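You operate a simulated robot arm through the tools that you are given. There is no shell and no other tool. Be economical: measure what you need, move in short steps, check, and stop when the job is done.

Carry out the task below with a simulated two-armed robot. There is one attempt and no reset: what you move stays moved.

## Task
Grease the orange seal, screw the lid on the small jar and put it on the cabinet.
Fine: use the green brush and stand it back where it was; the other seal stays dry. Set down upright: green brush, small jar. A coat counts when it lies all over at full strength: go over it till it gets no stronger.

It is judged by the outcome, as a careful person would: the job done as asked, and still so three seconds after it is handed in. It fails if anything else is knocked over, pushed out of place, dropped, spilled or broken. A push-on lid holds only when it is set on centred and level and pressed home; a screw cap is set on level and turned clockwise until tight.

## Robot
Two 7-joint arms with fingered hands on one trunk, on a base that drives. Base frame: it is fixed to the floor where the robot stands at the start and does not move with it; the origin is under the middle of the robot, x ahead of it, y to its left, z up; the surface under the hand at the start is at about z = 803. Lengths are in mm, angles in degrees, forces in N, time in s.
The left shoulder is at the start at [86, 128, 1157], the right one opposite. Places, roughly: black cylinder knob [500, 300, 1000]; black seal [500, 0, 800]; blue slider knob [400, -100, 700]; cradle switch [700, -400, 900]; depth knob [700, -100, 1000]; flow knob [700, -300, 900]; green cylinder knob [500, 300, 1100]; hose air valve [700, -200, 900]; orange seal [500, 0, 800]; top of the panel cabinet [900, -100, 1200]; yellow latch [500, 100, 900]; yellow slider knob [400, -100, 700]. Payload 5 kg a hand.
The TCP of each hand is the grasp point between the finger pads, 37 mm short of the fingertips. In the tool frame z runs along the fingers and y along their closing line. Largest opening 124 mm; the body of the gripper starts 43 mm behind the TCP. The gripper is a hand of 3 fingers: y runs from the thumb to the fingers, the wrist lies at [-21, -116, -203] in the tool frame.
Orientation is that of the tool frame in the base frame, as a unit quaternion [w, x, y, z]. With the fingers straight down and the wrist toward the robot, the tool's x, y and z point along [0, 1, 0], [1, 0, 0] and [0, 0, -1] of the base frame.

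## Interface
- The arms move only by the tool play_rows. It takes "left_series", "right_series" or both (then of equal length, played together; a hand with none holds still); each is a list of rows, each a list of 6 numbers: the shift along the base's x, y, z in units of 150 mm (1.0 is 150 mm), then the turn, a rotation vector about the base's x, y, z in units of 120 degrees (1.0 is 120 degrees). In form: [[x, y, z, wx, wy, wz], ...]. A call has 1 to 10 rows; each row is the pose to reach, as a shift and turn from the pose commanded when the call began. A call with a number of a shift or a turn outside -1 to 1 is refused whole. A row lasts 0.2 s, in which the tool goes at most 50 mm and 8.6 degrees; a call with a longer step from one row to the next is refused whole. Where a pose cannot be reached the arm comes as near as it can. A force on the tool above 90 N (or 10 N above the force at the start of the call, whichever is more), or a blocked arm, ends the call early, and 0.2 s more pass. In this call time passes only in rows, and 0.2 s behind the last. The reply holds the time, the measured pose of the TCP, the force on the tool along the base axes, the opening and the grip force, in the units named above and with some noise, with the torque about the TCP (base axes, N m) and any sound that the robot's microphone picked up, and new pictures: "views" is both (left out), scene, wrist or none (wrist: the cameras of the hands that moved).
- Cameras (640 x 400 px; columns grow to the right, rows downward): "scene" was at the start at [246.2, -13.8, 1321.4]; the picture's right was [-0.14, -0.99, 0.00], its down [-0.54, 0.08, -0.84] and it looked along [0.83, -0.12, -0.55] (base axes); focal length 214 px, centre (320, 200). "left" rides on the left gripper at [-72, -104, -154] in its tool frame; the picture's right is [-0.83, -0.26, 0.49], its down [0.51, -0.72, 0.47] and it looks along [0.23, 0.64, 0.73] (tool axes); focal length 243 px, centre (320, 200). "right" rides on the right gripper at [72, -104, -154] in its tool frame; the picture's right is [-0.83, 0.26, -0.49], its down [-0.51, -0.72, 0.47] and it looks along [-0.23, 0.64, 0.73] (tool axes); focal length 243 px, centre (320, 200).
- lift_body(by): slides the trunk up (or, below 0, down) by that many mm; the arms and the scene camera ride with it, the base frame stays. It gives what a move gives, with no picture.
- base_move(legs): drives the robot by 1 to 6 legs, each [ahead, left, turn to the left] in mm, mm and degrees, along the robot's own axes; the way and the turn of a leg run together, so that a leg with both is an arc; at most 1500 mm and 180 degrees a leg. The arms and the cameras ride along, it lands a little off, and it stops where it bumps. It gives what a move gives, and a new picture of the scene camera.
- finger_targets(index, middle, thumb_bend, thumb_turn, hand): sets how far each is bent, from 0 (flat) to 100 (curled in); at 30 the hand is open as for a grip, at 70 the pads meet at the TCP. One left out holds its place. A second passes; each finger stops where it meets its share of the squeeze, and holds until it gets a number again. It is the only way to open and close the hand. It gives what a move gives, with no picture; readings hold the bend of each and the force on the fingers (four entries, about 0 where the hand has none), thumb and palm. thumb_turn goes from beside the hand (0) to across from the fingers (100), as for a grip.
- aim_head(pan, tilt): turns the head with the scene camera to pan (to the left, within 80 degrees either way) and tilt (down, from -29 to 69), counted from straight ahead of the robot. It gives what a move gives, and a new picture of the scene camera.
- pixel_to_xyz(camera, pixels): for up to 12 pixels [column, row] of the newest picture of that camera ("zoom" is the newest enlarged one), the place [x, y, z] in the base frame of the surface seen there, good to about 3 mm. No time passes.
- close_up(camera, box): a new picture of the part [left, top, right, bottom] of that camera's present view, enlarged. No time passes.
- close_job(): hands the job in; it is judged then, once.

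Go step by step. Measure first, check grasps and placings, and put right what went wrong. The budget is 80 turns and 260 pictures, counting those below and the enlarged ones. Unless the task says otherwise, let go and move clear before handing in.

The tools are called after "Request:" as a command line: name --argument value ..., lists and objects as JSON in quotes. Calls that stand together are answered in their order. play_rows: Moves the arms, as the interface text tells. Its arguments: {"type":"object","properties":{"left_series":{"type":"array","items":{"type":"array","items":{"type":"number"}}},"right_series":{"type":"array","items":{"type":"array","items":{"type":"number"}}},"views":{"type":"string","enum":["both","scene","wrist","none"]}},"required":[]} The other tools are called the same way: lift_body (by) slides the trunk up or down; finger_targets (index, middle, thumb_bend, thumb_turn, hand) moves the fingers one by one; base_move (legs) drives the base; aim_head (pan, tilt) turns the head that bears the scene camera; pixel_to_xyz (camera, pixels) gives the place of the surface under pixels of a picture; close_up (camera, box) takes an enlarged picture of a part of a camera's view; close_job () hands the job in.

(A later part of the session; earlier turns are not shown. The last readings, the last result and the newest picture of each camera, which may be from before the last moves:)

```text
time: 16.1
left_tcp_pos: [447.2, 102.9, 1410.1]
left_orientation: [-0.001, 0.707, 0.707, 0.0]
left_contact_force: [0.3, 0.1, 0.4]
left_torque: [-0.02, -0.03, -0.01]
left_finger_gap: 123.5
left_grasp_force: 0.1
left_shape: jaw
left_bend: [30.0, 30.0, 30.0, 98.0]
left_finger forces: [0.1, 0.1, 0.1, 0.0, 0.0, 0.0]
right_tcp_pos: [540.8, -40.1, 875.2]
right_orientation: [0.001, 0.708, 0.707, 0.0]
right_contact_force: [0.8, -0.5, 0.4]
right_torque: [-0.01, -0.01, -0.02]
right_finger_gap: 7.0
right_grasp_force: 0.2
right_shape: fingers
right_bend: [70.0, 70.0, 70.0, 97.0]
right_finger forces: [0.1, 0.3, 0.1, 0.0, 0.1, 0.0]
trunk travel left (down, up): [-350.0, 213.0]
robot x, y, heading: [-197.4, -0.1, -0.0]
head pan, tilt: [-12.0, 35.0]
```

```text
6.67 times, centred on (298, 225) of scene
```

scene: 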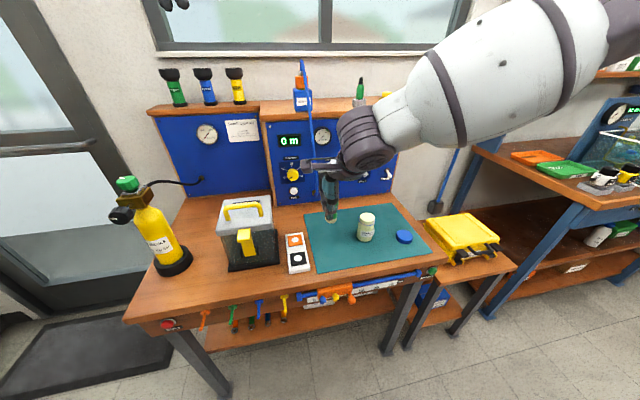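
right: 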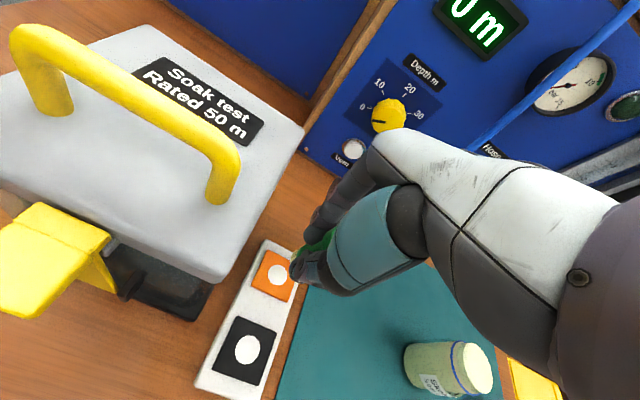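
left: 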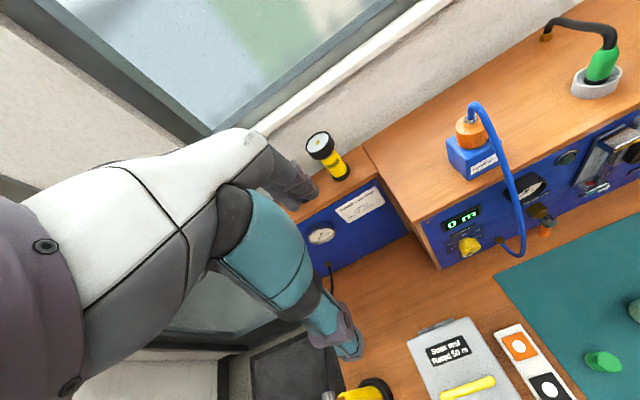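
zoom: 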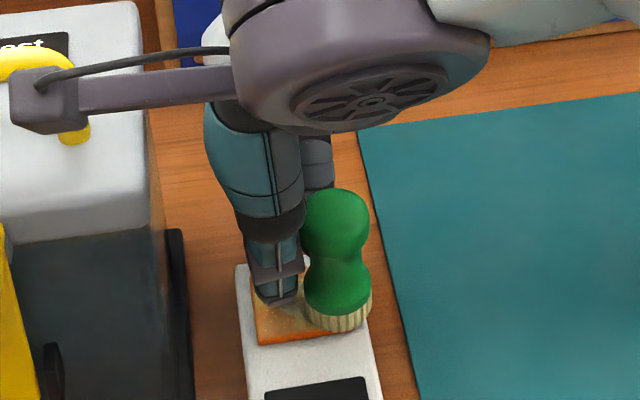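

The brush slid sideways out of the grip, but it is standing upright on the seal's right part (zoom 338,310). Locating it before regripping.

Request:
pixel_to_xyz --camera "zoom" --pixels '[[338, 215], [330, 195], [338, 300], [320, 322], [338, 327], [360, 318], [310, 240], [365, 230]]'

Request:
play_rows --right_series '[[0, 0.04, 0, 0, 0, 0], [0, 0.06, 0.2, 0, 0, 0], [0, 0.06, 0.5, 0, 0, 0], [0, 0.06, 0.8, 0, 0, 0]]' --views "wrist"

Request:
close_up --camera "scene" --box '[250, 195, 346, 255]'

```text
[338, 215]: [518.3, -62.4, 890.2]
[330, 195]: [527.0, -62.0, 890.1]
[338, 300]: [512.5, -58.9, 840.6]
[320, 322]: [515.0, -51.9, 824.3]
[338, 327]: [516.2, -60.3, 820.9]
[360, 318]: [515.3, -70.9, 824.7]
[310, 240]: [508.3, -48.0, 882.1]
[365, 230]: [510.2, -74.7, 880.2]
```

```text
time: 17.1
left_tcp_pos: [446.9, 103.3, 1408.2]
left_orientation: [-0.001, 0.708, 0.707, -0.001]
left_contact_force: [-1.3, 0.5, 0.7]
left_torque: [0.02, 0.01, 0.01]
left_finger_gap: 123.9
left_grasp_force: 0.0
left_shape: jaw
left_bend: [30.0, 30.0, 30.0, 98.0]
left_finger forces: [0.0, 0.1, 0.0, 0.0, 0.0, 0.0]
right_tcp_pos: [540.9, -30.1, 998.9]
right_orientation: [0.001, 0.707, 0.707, 0.001]
right_contact_force: [-0.4, 0.2, 0.6]
right_torque: [0.01, 0.01, -0.03]
right_finger_gap: 7.1
right_grasp_force: 0.0
right_shape: fingers
right_bend: [70.0, 70.0, 70.0, 97.0]
right_finger forces: [0.0, 0.1, 0.0, 0.0, 0.0, 0.1]
trunk travel left (down, up): [-350.0, 213.0]
robot x, y, heading: [-197.6, -0.4, 0.2]
head pan, tilt: [-12.0, 35.0]
```

right: 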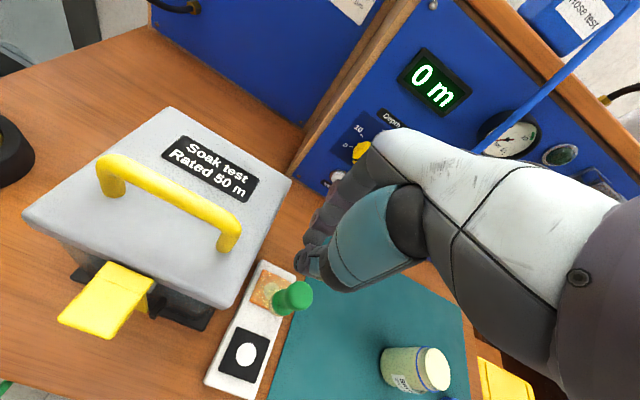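

```text
6.67 times, centred on (298, 225) of scene
```

zoom: 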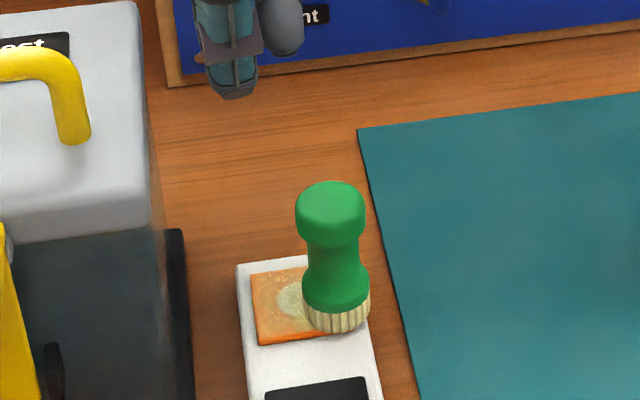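

The brush stands upright on the seal, and the coat has started to show. Measuring the brush position from both cameras.

Request:
pixel_to_xyz --camera "zoom" --pixels '[[330, 186], [330, 200], [302, 205], [360, 205], [330, 215], [337, 325], [312, 315], [366, 310], [337, 265], [312, 265], [360, 265]]'

Request:
close_up --camera "right" --box '[220, 240, 348, 320]'

Request:
pixel_to_xyz --camera "zoom" --pixels '[[385, 230], [385, 290], [350, 260], [430, 260], [395, 265]]'

```text
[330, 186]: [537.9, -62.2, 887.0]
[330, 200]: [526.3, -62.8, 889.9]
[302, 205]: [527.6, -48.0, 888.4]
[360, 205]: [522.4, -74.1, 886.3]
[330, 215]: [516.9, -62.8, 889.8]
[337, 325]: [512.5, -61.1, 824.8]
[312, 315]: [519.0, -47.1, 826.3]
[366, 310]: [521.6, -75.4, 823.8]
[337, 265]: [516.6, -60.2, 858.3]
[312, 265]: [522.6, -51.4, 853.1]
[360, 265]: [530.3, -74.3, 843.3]
```

```text
5.00 times, centred on (284, 280) of right
```

zoom: 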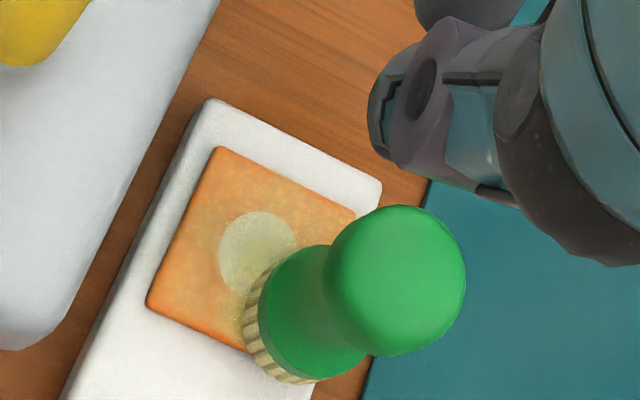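

```text
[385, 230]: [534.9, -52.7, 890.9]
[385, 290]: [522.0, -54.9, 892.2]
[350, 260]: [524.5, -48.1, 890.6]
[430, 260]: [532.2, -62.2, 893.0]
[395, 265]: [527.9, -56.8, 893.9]
```

Brush axis is about (527,-60), head top 890. Opening the hand, moving above it and descending around it.

Request:
finger_targets --hand "right" --index 35 --middle 35 --thumb_bend 35

Request:
play_rows --right_series '[[-0.09, -0.2, 0, 0, 0, 0], [-0.09, -0.2, -0.25, 0, 0, 0], [-0.09, -0.2, -0.5, 0, 0, 0], [-0.09, -0.2, -0.72, 0, 0, 0], [-0.09, -0.2, -0.83, 0, 0, 0]]' --views "wrist"

Request:
close_up --camera "scene" --box '[250, 195, 346, 255]'

Request:
close_up --camera "right" --box '[200, 180, 360, 280]'

```text
time: 18.1
left_tcp_pos: [448.4, 102.0, 1409.9]
left_orientation: [0.0, 0.708, 0.706, 0.0]
left_contact_force: [-1.2, -0.3, 0.3]
left_torque: [-0.03, 0.02, -0.03]
left_finger_gap: 123.6
left_grasp_force: 0.0
left_shape: jaw
left_bend: [30.0, 30.0, 30.0, 98.0]
left_finger forces: [0.0, 0.0, 0.0, 0.0, 0.0, 0.0]
right_tcp_pos: [541.1, -31.8, 997.8]
right_orientation: [0.0, 0.708, 0.707, 0.0]
right_contact_force: [0.0, -0.2, 0.3]
right_torque: [0.01, -0.02, 0.04]
right_finger_gap: 113.4
right_grasp_force: 0.1
right_shape: fingers
right_bend: [35.0, 35.0, 35.0, 97.0]
right_finger forces: [0.1, 0.0, 0.1, 0.0, 0.0, 0.0]
trunk travel left (down, up): [-350.0, 213.0]
robot x, y, heading: [-204.5, 0.3, 0.0]
head pan, tilt: [-12.0, 35.0]
```

```text
time: 19.2
left_tcp_pos: [448.7, 102.6, 1407.5]
left_orientation: [0.0, 0.707, 0.707, 0.001]
left_contact_force: [-0.2, 0.1, 0.5]
left_torque: [-0.01, 0.01, 0.01]
left_finger_gap: 123.7
left_grasp_force: 0.2
left_shape: jaw
left_bend: [30.0, 30.0, 30.0, 98.0]
left_finger forces: [0.0, 0.0, 0.0, 0.0, 0.0, 0.0]
right_tcp_pos: [529.7, -60.9, 869.8]
right_orientation: [0.0, 0.708, 0.706, 0.0]
right_contact_force: [0.6, 0.5, 1.4]
right_torque: [0.0, 0.0, 0.04]
right_finger_gap: 113.3
right_grasp_force: 0.1
right_shape: fingers
right_bend: [35.0, 35.0, 35.0, 97.0]
right_finger forces: [0.0, 0.0, 0.0, 0.0, 0.0, 0.0]
trunk travel left (down, up): [-350.0, 213.0]
robot x, y, heading: [-203.3, 5.3, -0.0]
head pan, tilt: [-12.0, 35.0]
```

right: 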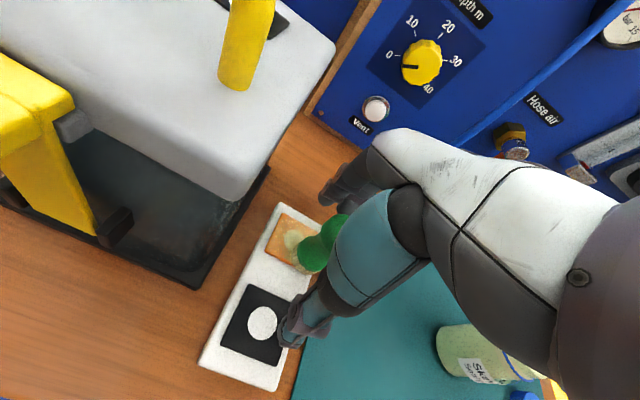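

```text
6.67 times, centred on (298, 225) of scene
```

zoom: 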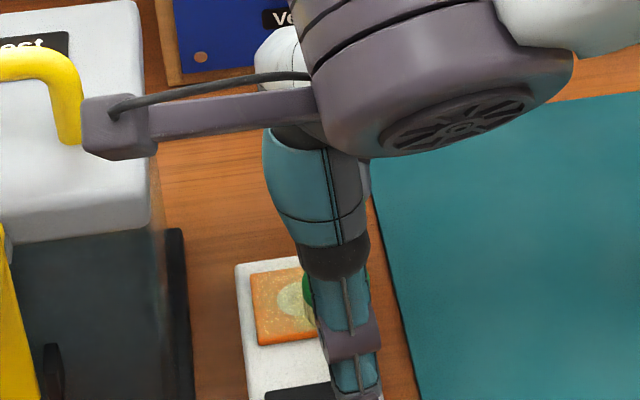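

```text
4.00 times, centred on (280, 230) of right
```

zoom: 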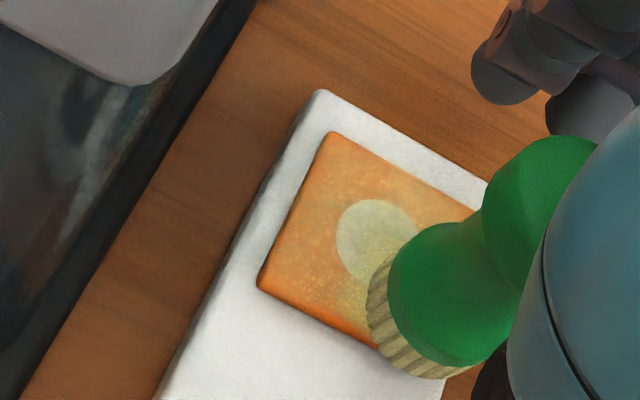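

Thumb and fingers straddle the brush in line with it. Closing.

Request:
finger_targets --hand "right" --index 75 --middle 75 --thumb_bend 75

Request:
close_up --camera "scene" --box '[250, 195, 346, 255]'

Request:
close_up --camera "right" --box '[200, 180, 360, 280]'

```text
time: 20.2
left_tcp_pos: [448.5, 103.4, 1408.5]
left_orientation: [0.0, 0.708, 0.707, 0.0]
left_contact_force: [-0.8, 0.7, 0.5]
left_torque: [-0.04, 0.01, -0.01]
left_finger_gap: 123.7
left_grasp_force: 0.1
left_shape: jaw
left_bend: [30.0, 30.0, 30.0, 98.0]
left_finger forces: [0.1, 0.1, 0.1, 0.1, 0.0, 0.0]
right_tcp_pos: [528.8, -62.0, 869.9]
right_orientation: [0.0, 0.707, 0.707, 0.0]
right_contact_force: [0.2, -0.7, -0.4]
right_torque: [0.0, -0.03, -0.01]
right_finger_gap: 29.3
right_grasp_force: 20.7
right_shape: fingers
right_bend: [61.0, 74.0, 66.0, 95.0]
right_finger forces: [13.1, 11.2, 0.0, 0.0, 18.1, 0.1]
trunk travel left (down, up): [-350.0, 213.0]
robot x, y, heading: [-200.9, -0.9, -0.2]
head pan, tilt: [-12.0, 35.0]
```

```text
6.67 times, centred on (298, 225) of scene
```

zoom: 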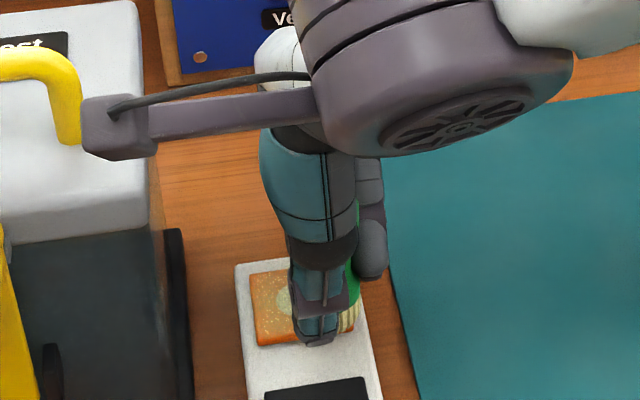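

```text
4.00 times, centred on (280, 230) of right
```

zoom: 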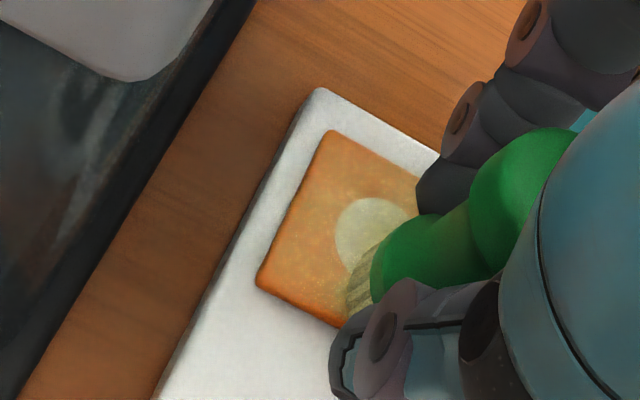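

The grip is firmer (20 N), with the middle finger caging the right side. Finding the bristle position now.

Request:
pixel_to_xyz --camera "zoom" --pixels '[[352, 290], [365, 265], [400, 250], [520, 170], [505, 160], [540, 140]]'

Request:
close_up --camera "scene" --box '[280, 220, 328, 260]'

Request:
pixel_to_xyz --camera "zoom" --pixels '[[385, 195], [395, 205], [400, 160], [400, 140], [405, 190]]'

```text
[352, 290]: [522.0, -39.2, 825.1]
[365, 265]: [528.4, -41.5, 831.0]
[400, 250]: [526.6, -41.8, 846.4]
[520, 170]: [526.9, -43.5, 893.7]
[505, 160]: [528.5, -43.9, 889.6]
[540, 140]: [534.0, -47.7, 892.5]
```

```text
10.00 times, centred on (304, 240) of scene
```

zoom: 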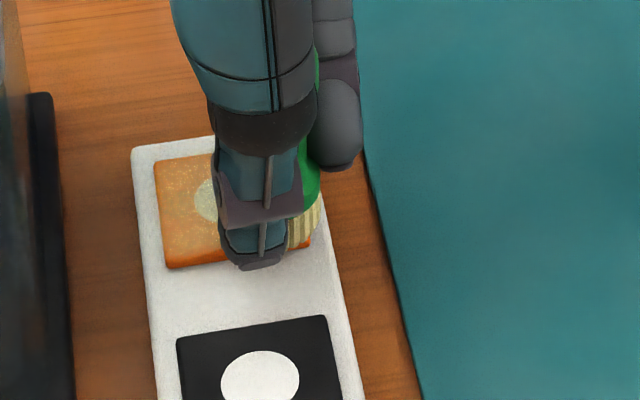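

```text
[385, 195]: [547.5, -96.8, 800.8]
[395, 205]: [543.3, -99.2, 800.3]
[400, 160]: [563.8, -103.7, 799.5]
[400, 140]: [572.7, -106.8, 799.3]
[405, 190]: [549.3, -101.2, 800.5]
```

Brush centre is about (527,-54), on the near-right part of the seal. Stroking lightly around the seal with the new grip.

Request:
play_rows --right_series '[[0, -0.02, -0.012, 0, 0, 0], [0.08, -0.02, -0.012, 0, 0, 0], [0.16, -0.02, -0.012, 0, 0, 0], [0.16, 0.06, -0.012, 0, 0, 0], [0.16, 0.147, -0.012, 0, 0, 0], [0.08, 0.147, -0.012, 0, 0, 0], [0, 0.147, -0.012, 0, 0, 0], [0, 0.06, -0.012, 0, 0, 0], [0.08, 0.06, -0.012, 0, 0, 0]]' --views "wrist"

Request:
close_up --camera "scene" --box '[260, 210, 340, 260]'

```text
time: 22.2
left_tcp_pos: [449.5, 102.7, 1408.4]
left_orientation: [0.001, 0.707, 0.707, 0.0]
left_contact_force: [0.6, 0.6, -0.2]
left_torque: [-0.02, 0.02, -0.01]
left_finger_gap: 123.6
left_grasp_force: 0.1
left_shape: jaw
left_bend: [30.0, 30.0, 30.0, 98.0]
left_finger forces: [0.1, 0.0, 0.1, 0.1, 0.0, 0.0]
right_tcp_pos: [540.5, -53.9, 869.1]
right_orientation: [0.0, 0.708, 0.707, 0.0]
right_contact_force: [-2.4, -1.1, 2.4]
right_torque: [-0.02, 0.05, -0.01]
right_finger_gap: 29.5
right_grasp_force: 20.6
right_shape: fingers
right_bend: [60.0, 74.0, 67.0, 94.0]
right_finger forces: [12.7, 9.6, 0.0, 0.0, 18.3, 0.0]
trunk travel left (down, up): [-350.0, 213.0]
robot x, y, heading: [-201.8, -4.1, -0.1]
head pan, tilt: [-12.0, 35.0]
```

right: 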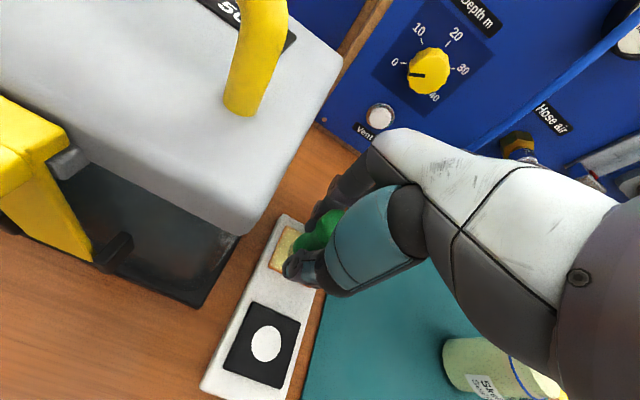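

```text
8.00 times, centred on (300, 235) of scene
```

zoom: 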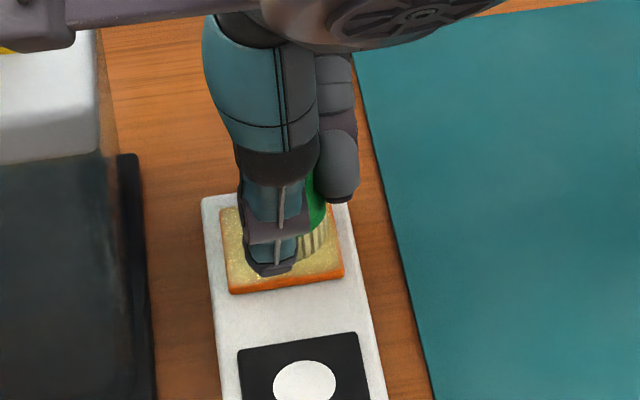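

The coat builds nicely at ~2 N and the grip holds. Another loop, both ways.

Request:
play_rows --right_series '[[-0.085, 0, 0, 0, 0, 0], [-0.085, -0.09, 0, 0, 0, 0], [0, -0.09, 0, 0, 0, 0], [0.085, -0.09, 0, 0, 0, 0], [0.085, 0, 0, 0, 0, 0], [0.085, 0.09, 0, 0, 0, 0], [0, 0.09, 0, 0, 0, 0], [-0.085, 0.09, 0, 0, 0, 0], [-0.085, 0, 0, 0, 0, 0], [0, 0, 0, 0, 0, 0]]' --views "none"

Request:
play_rows --right_series '[[0, 0.09, 0, 0, 0, 0], [-0.09, 0.09, 0, 0, 0, 0], [-0.09, 0, 0, 0, 0, 0], [-0.09, -0.09, 0, 0, 0, 0], [0, -0.09, 0, 0, 0, 0], [0.09, -0.09, 0, 0, 0, 0], [0.09, 0, 0, 0, 0, 0], [0.09, 0.09, 0, 0, 0, 0], [0, 0.05, 0, 0, 0, 0], [0, 0, 0, 0, 0, 0]]' --views "none"

Request:
play_rows --right_series '[[0, 0, 0.1, 0, 0, 0], [0, 0, 0.4, 0, 0, 0], [0, -0.1, 0.7, 0, 0, 0]]' --views "wrist"

Request:
close_up --camera "scene" --box '[260, 210, 340, 260]'

Request:
close_up --camera "right" --box '[220, 200, 380, 300]'

```text
time: 24.4
left_tcp_pos: [445.4, 101.0, 1410.2]
left_orientation: [-0.001, 0.708, 0.707, 0.0]
left_contact_force: [0.3, -0.8, 1.1]
left_torque: [0.01, 0.0, 0.0]
left_finger_gap: 123.8
left_grasp_force: 0.0
left_shape: jaw
left_bend: [30.0, 30.0, 30.0, 98.0]
left_finger forces: [0.0, 0.1, 0.0, 0.0, 0.0, 0.1]
right_tcp_pos: [538.9, -51.5, 867.4]
right_orientation: [0.0, 0.707, 0.707, 0.001]
right_contact_force: [-9.0, 0.4, 9.9]
right_torque: [0.13, 0.29, 0.13]
right_finger_gap: 29.1
right_grasp_force: 22.6
right_shape: fingers
right_bend: [60.0, 75.0, 67.0, 95.0]
right_finger forces: [12.4, 12.3, 0.0, 0.0, 21.0, 0.0]
trunk travel left (down, up): [-350.0, 213.0]
robot x, y, heading: [-203.9, 2.8, -0.2]
head pan, tilt: [-12.0, 35.0]
```

```text
time: 26.6
left_tcp_pos: [446.8, 102.1, 1410.2]
left_orientation: [-0.001, 0.707, 0.707, 0.0]
left_contact_force: [-0.3, 0.1, 0.7]
left_torque: [0.0, 0.02, 0.01]
left_finger_gap: 123.5
left_grasp_force: 0.1
left_shape: jaw
left_bend: [30.0, 30.0, 30.0, 98.0]
left_finger forces: [0.0, 0.1, 0.1, 0.1, 0.1, 0.0]
right_tcp_pos: [542.2, -53.1, 868.4]
right_orientation: [0.0, 0.708, 0.707, 0.0]
right_contact_force: [-0.5, -0.5, 1.6]
right_torque: [0.04, 0.03, 0.02]
right_finger_gap: 29.3
right_grasp_force: 19.5
right_shape: fingers
right_bend: [59.0, 75.0, 67.0, 95.0]
right_finger forces: [14.0, 8.3, 0.1, 0.0, 16.8, 0.0]
trunk travel left (down, up): [-350.0, 213.0]
robot x, y, heading: [-205.2, 4.4, -0.1]
head pan, tilt: [-12.0, 35.0]
```

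```text
time: 27.4
left_tcp_pos: [446.0, 102.0, 1409.3]
left_orientation: [0.001, 0.708, 0.706, 0.0]
left_contact_force: [-0.5, -0.6, -0.1]
left_torque: [0.01, -0.06, -0.01]
left_finger_gap: 123.7
left_grasp_force: 0.1
left_shape: jaw
left_bend: [30.0, 30.0, 30.0, 98.0]
left_finger forces: [0.0, 0.1, 0.0, 0.1, 0.0, 0.0]
right_tcp_pos: [541.8, -66.4, 975.9]
right_orientation: [0.0, 0.708, 0.706, 0.0]
right_contact_force: [-0.7, -1.2, 0.5]
right_torque: [0.0, -0.03, 0.04]
right_finger_gap: 29.3
right_grasp_force: 19.5
right_shape: fingers
right_bend: [59.0, 75.0, 67.0, 95.0]
right_finger forces: [14.0, 7.9, 0.0, 0.0, 16.3, 0.0]
trunk travel left (down, up): [-350.0, 213.0]
robot x, y, heading: [-201.7, -2.1, -0.2]
head pan, tilt: [-12.0, 35.0]
```

right: 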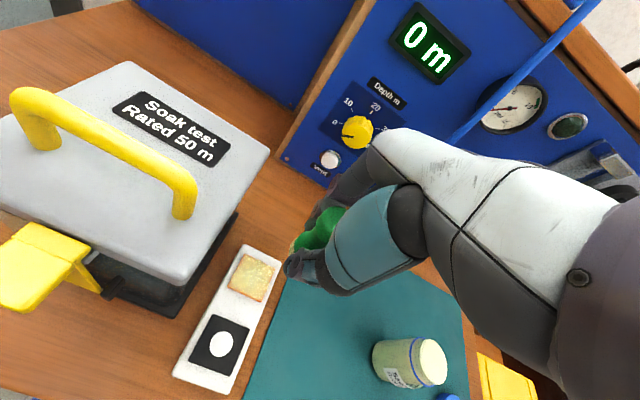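

```text
8.00 times, centred on (300, 235) of scene
```

zoom: 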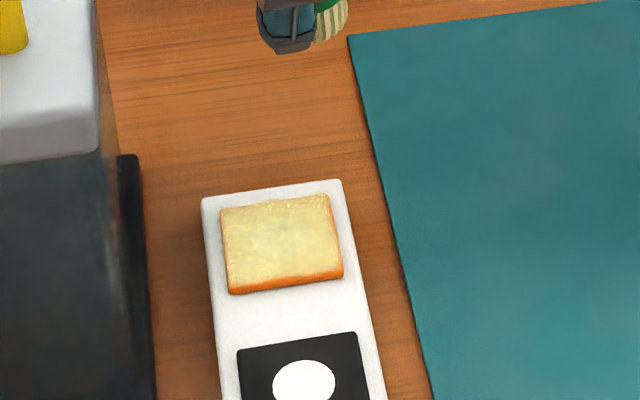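

```text
4.00 times, centred on (300, 250) of right
```

zoom: 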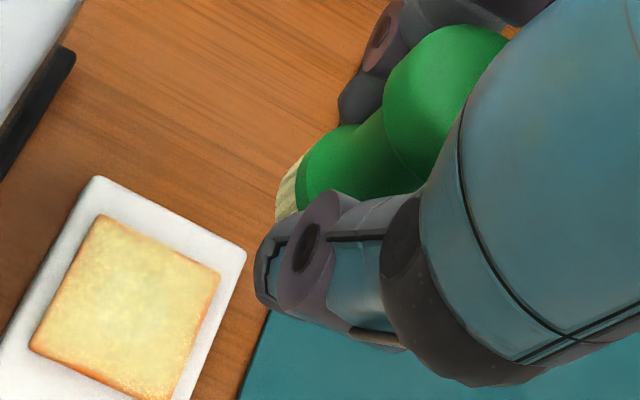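

Coat covers almost everything, with thinner edges. I'll do two more loops, reaching slightly wider, and compare.

Request:
play_rows --right_series '[[0, 0.1, -0.3, 0, 0, 0], [0, 0.1, -0.6, 0, 0, 0], [0, 0.1, -0.7, 0, 0, 0]]' --views "none"

Request:
play_rows --right_series '[[-0.11, 0, -0.005, 0, 0, 0], [-0.11, -0.11, -0.005, 0, 0, 0], [0, -0.11, -0.005, 0, 0, 0], [0.11, -0.11, -0.005, 0, 0, 0], [0.11, 0, -0.005, 0, 0, 0], [0.11, 0.11, -0.005, 0, 0, 0], [0, 0.11, -0.005, 0, 0, 0], [-0.11, 0.11, -0.005, 0, 0, 0], [-0.11, 0, -0.005, 0, 0, 0], [0, 0, 0, 0, 0, 0]]' --views "none"

Request:
play_rows --right_series '[[0, 0.1, -0.005, 0, 0, 0], [-0.11, 0.11, -0.005, 0, 0, 0], [-0.11, 0, -0.005, 0, 0, 0], [-0.11, -0.11, -0.005, 0, 0, 0], [0, -0.11, -0.005, 0, 0, 0], [0.11, -0.11, -0.005, 0, 0, 0], [0.11, 0, -0.005, 0, 0, 0], [0.11, 0.11, -0.005, 0, 0, 0], [0, 0.05, -0.005, 0, 0, 0], [0, 0, 0, 0, 0, 0]]' --views "none"

Request:
play_rows --right_series '[[0, 0, 0.1, 0, 0, 0], [0, 0, 0.4, 0, 0, 0], [0, -0.1, 0.7, 0, 0, 0]]' --views "none"

Request:
close_up --camera "scene" --box '[260, 210, 340, 260]'

Request:
close_up --camera "right" --box '[220, 200, 380, 300]'

```text
time: 28.2
left_tcp_pos: [446.5, 102.6, 1410.4]
left_orientation: [0.0, 0.708, 0.706, 0.001]
left_contact_force: [-0.5, 0.3, 0.2]
left_torque: [-0.03, -0.01, 0.01]
left_finger_gap: 123.7
left_grasp_force: 0.1
left_shape: jaw
left_bend: [30.0, 30.0, 30.0, 98.0]
left_finger forces: [0.0, 0.0, 0.0, 0.0, 0.1, 0.1]
right_tcp_pos: [539.9, -50.1, 868.4]
right_orientation: [0.001, 0.708, 0.706, 0.001]
right_contact_force: [1.7, -2.2, 5.7]
right_torque: [0.04, -0.14, -0.03]
right_finger_gap: 29.1
right_grasp_force: 21.0
right_shape: fingers
right_bend: [59.0, 75.0, 68.0, 95.0]
right_finger forces: [15.5, 10.2, 0.0, 0.0, 16.5, 0.0]
trunk travel left (down, up): [-350.0, 213.0]
robot x, y, heading: [-203.6, 3.1, -0.2]
head pan, tilt: [-12.0, 35.0]
```

```text
time: 30.4
left_tcp_pos: [448.8, 102.9, 1408.3]
left_orientation: [0.0, 0.708, 0.706, -0.001]
left_contact_force: [0.2, -0.1, 0.1]
left_torque: [0.02, 0.0, 0.01]
left_finger_gap: 123.8
left_grasp_force: 0.0
left_shape: jaw
left_bend: [30.0, 30.0, 30.0, 98.0]
left_finger forces: [0.0, 0.0, 0.0, 0.0, 0.1, 0.1]
right_tcp_pos: [543.6, -51.7, 869.1]
right_orientation: [0.0, 0.708, 0.706, -0.001]
right_contact_force: [-0.3, 0.4, -1.2]
right_torque: [-0.03, 0.04, 0.01]
right_finger_gap: 29.1
right_grasp_force: 18.9
right_shape: fingers
right_bend: [58.0, 75.0, 68.0, 95.0]
right_finger forces: [15.2, 6.8, 0.0, 0.0, 14.9, 0.0]
trunk travel left (down, up): [-350.0, 213.0]
robot x, y, heading: [-205.6, 1.1, 0.2]
head pan, tilt: [-12.0, 35.0]
```

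```text
time: 32.6
left_tcp_pos: [448.2, 102.0, 1408.9]
left_orientation: [0.001, 0.708, 0.707, -0.001]
left_contact_force: [0.0, 0.3, -0.1]
left_torque: [-0.02, -0.01, -0.01]
left_finger_gap: 123.4
left_grasp_force: 0.0
left_shape: jaw
left_bend: [30.0, 30.0, 30.0, 98.0]
left_finger forces: [0.0, 0.0, 0.0, 0.0, 0.0, 0.0]
right_tcp_pos: [540.7, -53.8, 868.5]
right_orientation: [-0.001, 0.708, 0.706, -0.001]
right_contact_force: [-2.1, -0.1, -0.8]
right_torque: [0.01, 0.02, 0.04]
right_finger_gap: 29.2
right_grasp_force: 17.8
right_shape: fingers
right_bend: [58.0, 75.0, 69.0, 96.0]
right_finger forces: [15.0, 6.1, 0.1, 0.1, 15.1, 0.1]
trunk travel left (down, up): [-350.0, 213.0]
robot x, y, heading: [-201.4, -1.9, 0.1]
head pan, tilt: [-12.0, 35.0]
```

```text
time: 33.5
left_tcp_pos: [445.4, 102.5, 1409.8]
left_orientation: [0.001, 0.708, 0.707, 0.001]
left_contact_force: [0.9, -0.3, 0.1]
left_torque: [-0.01, 0.0, -0.01]
left_finger_gap: 123.7
left_grasp_force: 0.0
left_shape: jaw
left_bend: [30.0, 30.0, 30.0, 98.0]
left_finger forces: [0.0, 0.1, 0.0, 0.0, 0.0, 0.0]
right_tcp_pos: [540.9, -67.9, 975.7]
right_orientation: [0.001, 0.708, 0.706, 0.0]
right_contact_force: [-0.8, -0.4, -1.7]
right_torque: [-0.01, 0.02, 0.01]
right_finger_gap: 29.2
right_grasp_force: 18.0
right_shape: fingers
right_bend: [58.0, 75.0, 69.0, 96.0]
right_finger forces: [14.9, 5.9, 0.1, 0.0, 14.7, 0.0]
trunk travel left (down, up): [-350.0, 213.0]
robot x, y, heading: [-200.1, -1.7, 0.2]
head pan, tilt: [-12.0, 35.0]
```

```text
8.00 times, centred on (300, 235) of scene
```

zoom: 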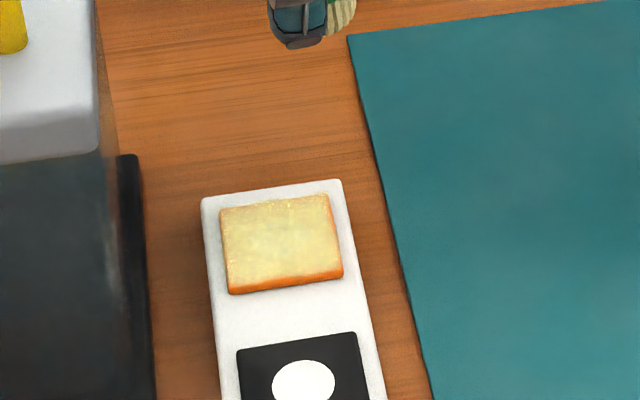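

```text
4.00 times, centred on (300, 250) of right
```

zoom: 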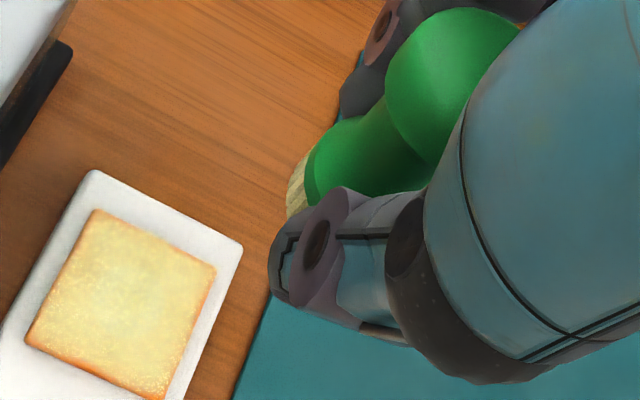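

The top face is nearly uniform, with only small thin spots at the rims. I'll reload gently and do finishing loops to be sure it's at full strength.

Request:
play_rows --right_series '[[-0.02, -0.25, 0.2, 0, 0, 0], [-0.05, -0.55, 0.25, 0, 0, 0], [-0.1, -0.85, 0.25, 0, 0, 0], [-0.12, -1, 0.25, 0, 0, 0]]' --views "none"

Request:
play_rows --right_series '[[0, -0.22, 0, 0, 0, 0], [0, -0.42, 0, 0, 0, 0], [0, -0.42, -0.15, 0, 0, 0]]' --views "none"

Request:
close_up --camera "scene" --box '[330, 190, 410, 240]'

Request:
pixel_to_xyz --camera "zoom" --pixels '[[299, 218], [320, 140], [340, 140], [360, 135], [350, 150]]'

```text
time: 34.5
left_tcp_pos: [447.6, 102.1, 1409.2]
left_orientation: [-0.001, 0.708, 0.706, 0.0]
left_contact_force: [-1.0, 1.1, 0.1]
left_torque: [0.02, -0.01, -0.01]
left_finger_gap: 124.0
left_grasp_force: 0.0
left_shape: jaw
left_bend: [30.0, 30.0, 30.0, 98.0]
left_finger forces: [0.0, 0.0, 0.1, 0.0, 0.1, 0.0]
right_tcp_pos: [524.4, -217.3, 1011.3]
right_orientation: [0.001, 0.708, 0.706, 0.0]
right_contact_force: [0.6, -0.1, -0.9]
right_torque: [-0.01, 0.02, 0.01]
right_finger_gap: 29.0
right_grasp_force: 17.2
right_shape: fingers
right_bend: [58.0, 75.0, 69.0, 96.0]
right_finger forces: [14.7, 6.0, 0.0, 0.1, 14.5, 0.0]
trunk travel left (down, up): [-350.0, 213.0]
robot x, y, heading: [-203.6, 0.1, -0.3]
head pan, tilt: [-12.0, 35.0]
```

```text
time: 35.2
left_tcp_pos: [450.4, 104.7, 1407.9]
left_orientation: [-0.001, 0.708, 0.707, -0.001]
left_contact_force: [0.2, -0.2, -0.2]
left_torque: [-0.05, 0.03, -0.02]
left_finger_gap: 123.5
left_grasp_force: 0.1
left_shape: jaw
left_bend: [30.0, 30.0, 30.0, 98.0]
left_finger forces: [0.0, 0.0, 0.0, 0.0, 0.0, 0.0]
right_tcp_pos: [525.7, -281.5, 988.8]
right_orientation: [0.0, 0.708, 0.707, -0.002]
right_contact_force: [1.2, -0.2, -1.4]
right_torque: [-0.01, 0.02, -0.01]
right_finger_gap: 28.9
right_grasp_force: 17.2
right_shape: fingers
right_bend: [58.0, 75.0, 69.0, 96.0]
right_finger forces: [14.6, 5.9, 0.0, 0.0, 14.5, 0.0]
trunk travel left (down, up): [-350.0, 213.0]
robot x, y, heading: [-201.1, 1.2, -0.2]
head pan, tilt: [-12.0, 35.0]
```

```text
8.00 times, centred on (370, 215) of scene
```

zoom: 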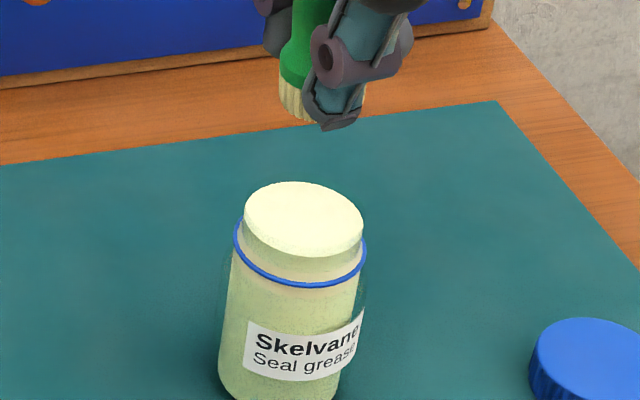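

```text
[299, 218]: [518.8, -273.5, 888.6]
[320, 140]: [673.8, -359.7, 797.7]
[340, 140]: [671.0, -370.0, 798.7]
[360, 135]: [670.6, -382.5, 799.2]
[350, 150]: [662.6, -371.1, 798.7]
```

The bristles are slightly beyond centre. I'll shift −5 mm in x and dip lightly.

Request:
play_rows --right_series '[[-0.035, 0, -0.1, 0, 0, 0], [-0.035, 0, -0.25, 0, 0, 0], [-0.035, 0, -0.32, 0, 0, 0], [-0.035, 0, -0.35, 0, 0, 0]]' --views "none"

Request:
close_up --camera "scene" --box '[330, 190, 410, 240]'

```text
time: 36.2
left_tcp_pos: [447.7, 102.4, 1409.4]
left_orientation: [0.0, 0.707, 0.707, 0.0]
left_contact_force: [-0.2, 0.4, 0.0]
left_torque: [0.03, 0.01, 0.01]
left_finger_gap: 123.9
left_grasp_force: 0.1
left_shape: jaw
left_bend: [30.0, 30.0, 30.0, 98.0]
left_finger forces: [0.0, 0.1, 0.0, 0.0, 0.0, 0.1]
right_tcp_pos: [517.0, -280.3, 938.7]
right_orientation: [0.001, 0.708, 0.706, 0.0]
right_contact_force: [-0.7, -0.4, 8.3]
right_torque: [0.16, -0.04, 0.02]
right_finger_gap: 28.8
right_grasp_force: 20.2
right_shape: fingers
right_bend: [58.0, 75.0, 68.0, 96.0]
right_finger forces: [16.5, 8.8, 0.1, 0.0, 15.6, 0.0]
trunk travel left (down, up): [-350.0, 213.0]
robot x, y, heading: [-200.8, -2.2, 0.2]
head pan, tilt: [-12.0, 35.0]
```

```text
8.00 times, centred on (370, 215) of scene
```

zoom: 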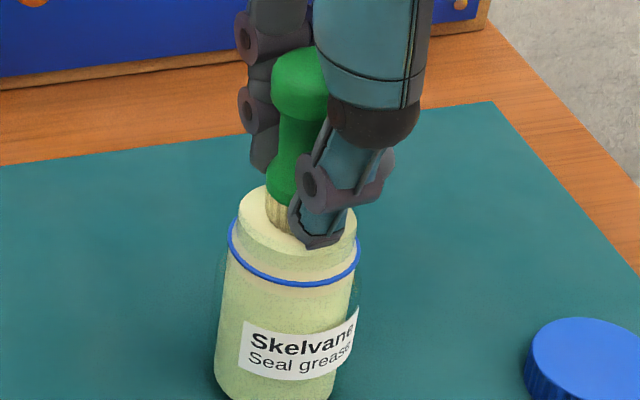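

Good light dip (8 N). Back to the seal.

Request:
play_rows --right_series '[[0, 0, 0.15, 0, 0, 0], [0, 0, 0.4, 0, 0, 0], [0, 0.3, 0.4, 0, 0, 0], [0.05, 0.62, 0.4, 0, 0, 0], [0.1, 0.94, 0.4, 0, 0, 0]]' --views "none"

Request:
play_rows --right_series '[[0.02, 0.28, 0, 0, 0, 0], [0.05, 0.57, 0, 0, 0, 0], [0.05, 0.585, -0.3, 0, 0, 0]]' --views "none"

Request:
close_up --camera "scene" --box '[250, 190, 346, 250]'

```text
time: 37.5
left_tcp_pos: [448.7, 104.8, 1409.2]
left_orientation: [0.0, 0.708, 0.706, -0.001]
left_contact_force: [0.0, 0.7, -0.4]
left_torque: [-0.04, 0.03, -0.01]
left_finger_gap: 123.9
left_grasp_force: 0.1
left_shape: jaw
left_bend: [30.0, 30.0, 30.0, 98.0]
left_finger forces: [0.0, 0.0, 0.0, 0.0, 0.1, 0.0]
right_tcp_pos: [536.1, -136.2, 990.9]
right_orientation: [0.001, 0.708, 0.706, -0.001]
right_contact_force: [-0.2, -0.2, -1.6]
right_torque: [-0.08, 0.01, -0.01]
right_finger_gap: 29.1
right_grasp_force: 17.5
right_shape: fingers
right_bend: [58.0, 75.0, 68.0, 96.0]
right_finger forces: [15.5, 6.3, 0.0, 0.0, 14.0, 0.1]
trunk travel left (down, up): [-350.0, 213.0]
robot x, y, heading: [-201.8, -1.0, -0.3]
head pan, tilt: [-12.0, 35.0]
```

```text
time: 38.2
left_tcp_pos: [449.2, 100.8, 1408.0]
left_orientation: [-0.001, 0.709, 0.706, 0.0]
left_contact_force: [-0.2, 0.6, 0.4]
left_torque: [0.01, 0.02, 0.0]
left_finger_gap: 123.7
left_grasp_force: 0.0
left_shape: jaw
left_bend: [30.0, 30.0, 30.0, 98.0]
left_finger forces: [0.0, 0.0, 0.0, 0.0, 0.0, 0.1]
right_tcp_pos: [542.4, -54.4, 950.6]
right_orientation: [-0.001, 0.708, 0.706, 0.0]
right_contact_force: [0.5, -1.2, -0.2]
right_torque: [0.03, 0.04, 0.02]
right_finger_gap: 28.7
right_grasp_force: 17.6
right_shape: fingers
right_bend: [58.0, 75.0, 68.0, 96.0]
right_finger forces: [15.3, 6.0, 0.0, 0.0, 13.9, 0.0]
trunk travel left (down, up): [-350.0, 213.0]
robot x, y, heading: [-202.6, -0.1, -0.1]
head pan, tilt: [-12.0, 35.0]
```

```text
6.67 times, centred on (298, 220) of scene
```

zoom: 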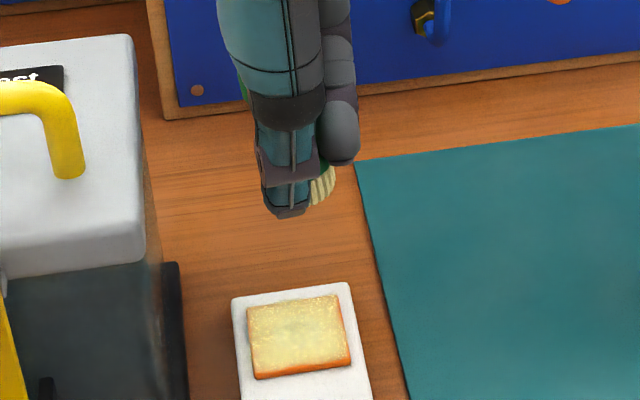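

Aligned. Descending and doing finishing loops.

Request:
play_rows --right_series '[[0, 0, -0.25, 0, 0, 0], [0, 0, -0.45, 0, 0, 0], [0, 0, -0.555, 0, 0, 0]]' --views "none"

Request:
play_rows --right_series '[[-0.11, 0, 0, 0, 0, 0], [-0.11, -0.11, 0, 0, 0, 0], [0, -0.11, 0, 0, 0, 0], [0.11, -0.11, 0, 0, 0, 0], [0.11, 0, 0, 0, 0, 0], [0.11, 0.11, 0, 0, 0, 0], [0, 0.11, 0, 0, 0, 0], [-0.11, 0.11, 0, 0, 0, 0], [-0.11, 0, 0, 0, 0, 0], [0, 0, 0, 0, 0, 0]]' --views "none"

Request:
play_rows --right_series '[[0, 0.1, -0.01, 0, 0, 0], [-0.11, 0.11, -0.01, 0, 0, 0], [-0.11, 0, -0.01, 0, 0, 0], [-0.11, -0.11, -0.01, 0, 0, 0], [0, -0.11, -0.01, 0, 0, 0], [0.11, -0.11, -0.01, 0, 0, 0], [0.11, 0, -0.01, 0, 0, 0], [0.11, 0.11, -0.01, 0, 0, 0], [0, 0.05, -0.01, 0, 0, 0], [0, 0, 0, 0, 0, 0]]' --views "none"

Request:
play_rows --right_series '[[0, 0, 0.1, 0, 0, 0], [0, 0, 0.4, 0, 0, 0], [0, -0.1, 0.7, 0, 0, 0]]' --views "none"

Request:
close_up --camera "scene" --box '[260, 210, 340, 260]'

Request:
close_up --camera "right" --box '[220, 200, 380, 300]'

```text
time: 39.0
left_tcp_pos: [446.8, 103.2, 1409.0]
left_orientation: [-0.001, 0.707, 0.707, 0.0]
left_contact_force: [-0.2, 0.0, 0.3]
left_torque: [0.0, -0.03, -0.03]
left_finger_gap: 123.8
left_grasp_force: 0.0
left_shape: jaw
left_bend: [30.0, 30.0, 30.0, 98.0]
left_finger forces: [0.0, 0.0, 0.0, 0.0, 0.0, 0.0]
right_tcp_pos: [541.4, -53.3, 869.3]
right_orientation: [0.001, 0.708, 0.706, 0.0]
right_contact_force: [1.4, -1.7, 2.0]
right_torque: [-0.05, -0.07, -0.04]
right_finger_gap: 28.9
right_grasp_force: 18.5
right_shape: fingers
right_bend: [58.0, 75.0, 68.0, 96.0]
right_finger forces: [15.8, 7.6, 0.0, 0.0, 14.0, 0.0]
trunk travel left (down, up): [-350.0, 213.0]
robot x, y, heading: [-205.1, 1.5, -0.3]
head pan, tilt: [-12.0, 35.0]
```

```text
time: 41.2
left_tcp_pos: [449.0, 102.9, 1408.9]
left_orientation: [-0.001, 0.708, 0.707, 0.0]
left_contact_force: [0.7, -0.6, -0.2]
left_torque: [-0.02, -0.05, -0.01]
left_finger_gap: 123.6
left_grasp_force: 0.1
left_shape: jaw
left_bend: [30.0, 30.0, 30.0, 98.0]
left_finger forces: [0.0, 0.0, 0.0, 0.0, 0.0, 0.1]
right_tcp_pos: [540.6, -52.8, 868.7]
right_orientation: [0.001, 0.708, 0.706, 0.0]
right_contact_force: [-1.6, -0.4, 3.7]
right_torque: [0.0, 0.06, -0.03]
right_finger_gap: 28.7
right_grasp_force: 20.1
right_shape: fingers
right_bend: [58.0, 75.0, 69.0, 96.0]
right_finger forces: [14.6, 8.6, 0.0, 0.0, 15.6, 0.0]
trunk travel left (down, up): [-350.0, 213.0]
robot x, y, heading: [-199.8, 0.0, -0.1]
head pan, tilt: [-12.0, 35.0]
```

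```text
time: 43.5
left_tcp_pos: [447.7, 101.9, 1409.2]
left_orientation: [0.0, 0.708, 0.706, 0.0]
left_contact_force: [0.4, -0.2, -0.1]
left_torque: [0.01, 0.0, -0.01]
left_finger_gap: 123.8
left_grasp_force: 0.0
left_shape: jaw
left_bend: [30.0, 30.0, 30.0, 98.0]
left_finger forces: [0.0, 0.1, 0.0, 0.0, 0.1, 0.0]
right_tcp_pos: [540.8, -50.9, 868.5]
right_orientation: [0.0, 0.708, 0.707, 0.0]
right_contact_force: [-0.2, 0.4, -0.5]
right_torque: [0.02, 0.0, 0.0]
right_finger_gap: 28.9
right_grasp_force: 18.6
right_shape: fingers
right_bend: [58.0, 75.0, 69.0, 96.0]
right_finger forces: [15.4, 7.1, 0.0, 0.0, 14.2, 0.0]
trunk travel left (down, up): [-350.0, 213.0]
robot x, y, heading: [-203.0, 2.9, -0.2]
head pan, tilt: [-12.0, 35.0]
```

```text
time: 44.2
left_tcp_pos: [445.8, 102.3, 1410.6]
left_orientation: [0.001, 0.707, 0.707, 0.001]
left_contact_force: [0.6, 0.5, -0.3]
left_torque: [0.02, 0.01, -0.04]
left_finger_gap: 123.6
left_grasp_force: 0.0
left_shape: jaw
left_bend: [30.0, 30.0, 30.0, 98.0]
left_finger forces: [0.1, 0.0, 0.0, 0.1, 0.0, 0.0]
right_tcp_pos: [539.1, -67.8, 972.1]
right_orientation: [0.0, 0.708, 0.707, 0.0]
right_contact_force: [0.0, -0.4, -1.1]
right_torque: [0.0, -0.05, 0.03]
right_finger_gap: 28.8
right_grasp_force: 18.1
right_shape: fingers
right_bend: [58.0, 75.0, 69.0, 96.0]
right_finger forces: [15.2, 6.9, 0.0, 0.0, 14.1, 0.0]
trunk travel left (down, up): [-350.0, 213.0]
robot x, y, heading: [-199.8, -0.7, -0.0]
head pan, tilt: [-12.0, 35.0]
```

```text
8.00 times, centred on (300, 235) of scene
```

zoom: 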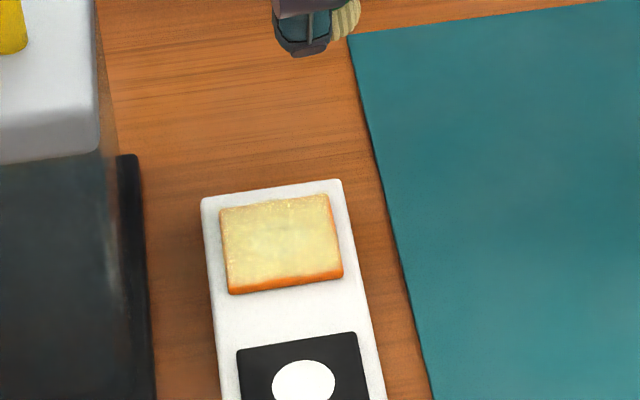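

```text
4.00 times, centred on (300, 250) of right
```

zoom: 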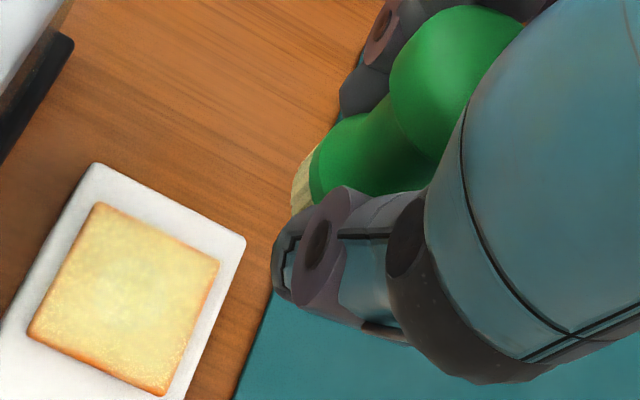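

The coat looks the same as before reloading, so it's saturated. One tight zoom to check the edges, and checking where to stand the brush.

Request:
close_up --camera "scene" --box '[282, 228, 308, 252]'

Request:
close_up --camera "right" --box '[222, 240, 286, 300]'

```text
16.00 times, centred on (295, 240) of scene
```

zoom: 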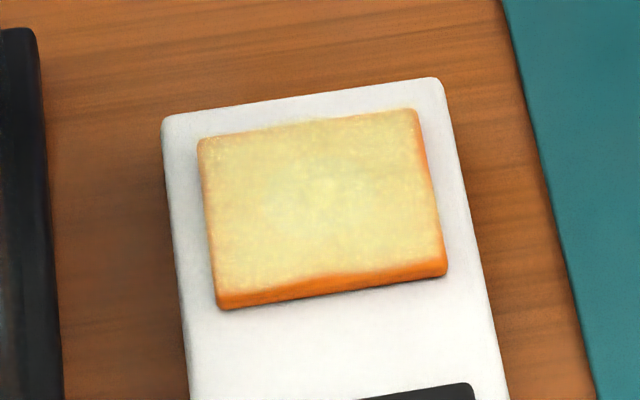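

```text
6.67 times, centred on (254, 270) of right
```

zoom: 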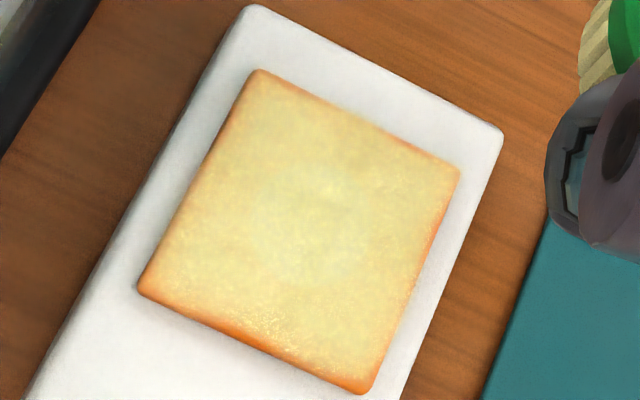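

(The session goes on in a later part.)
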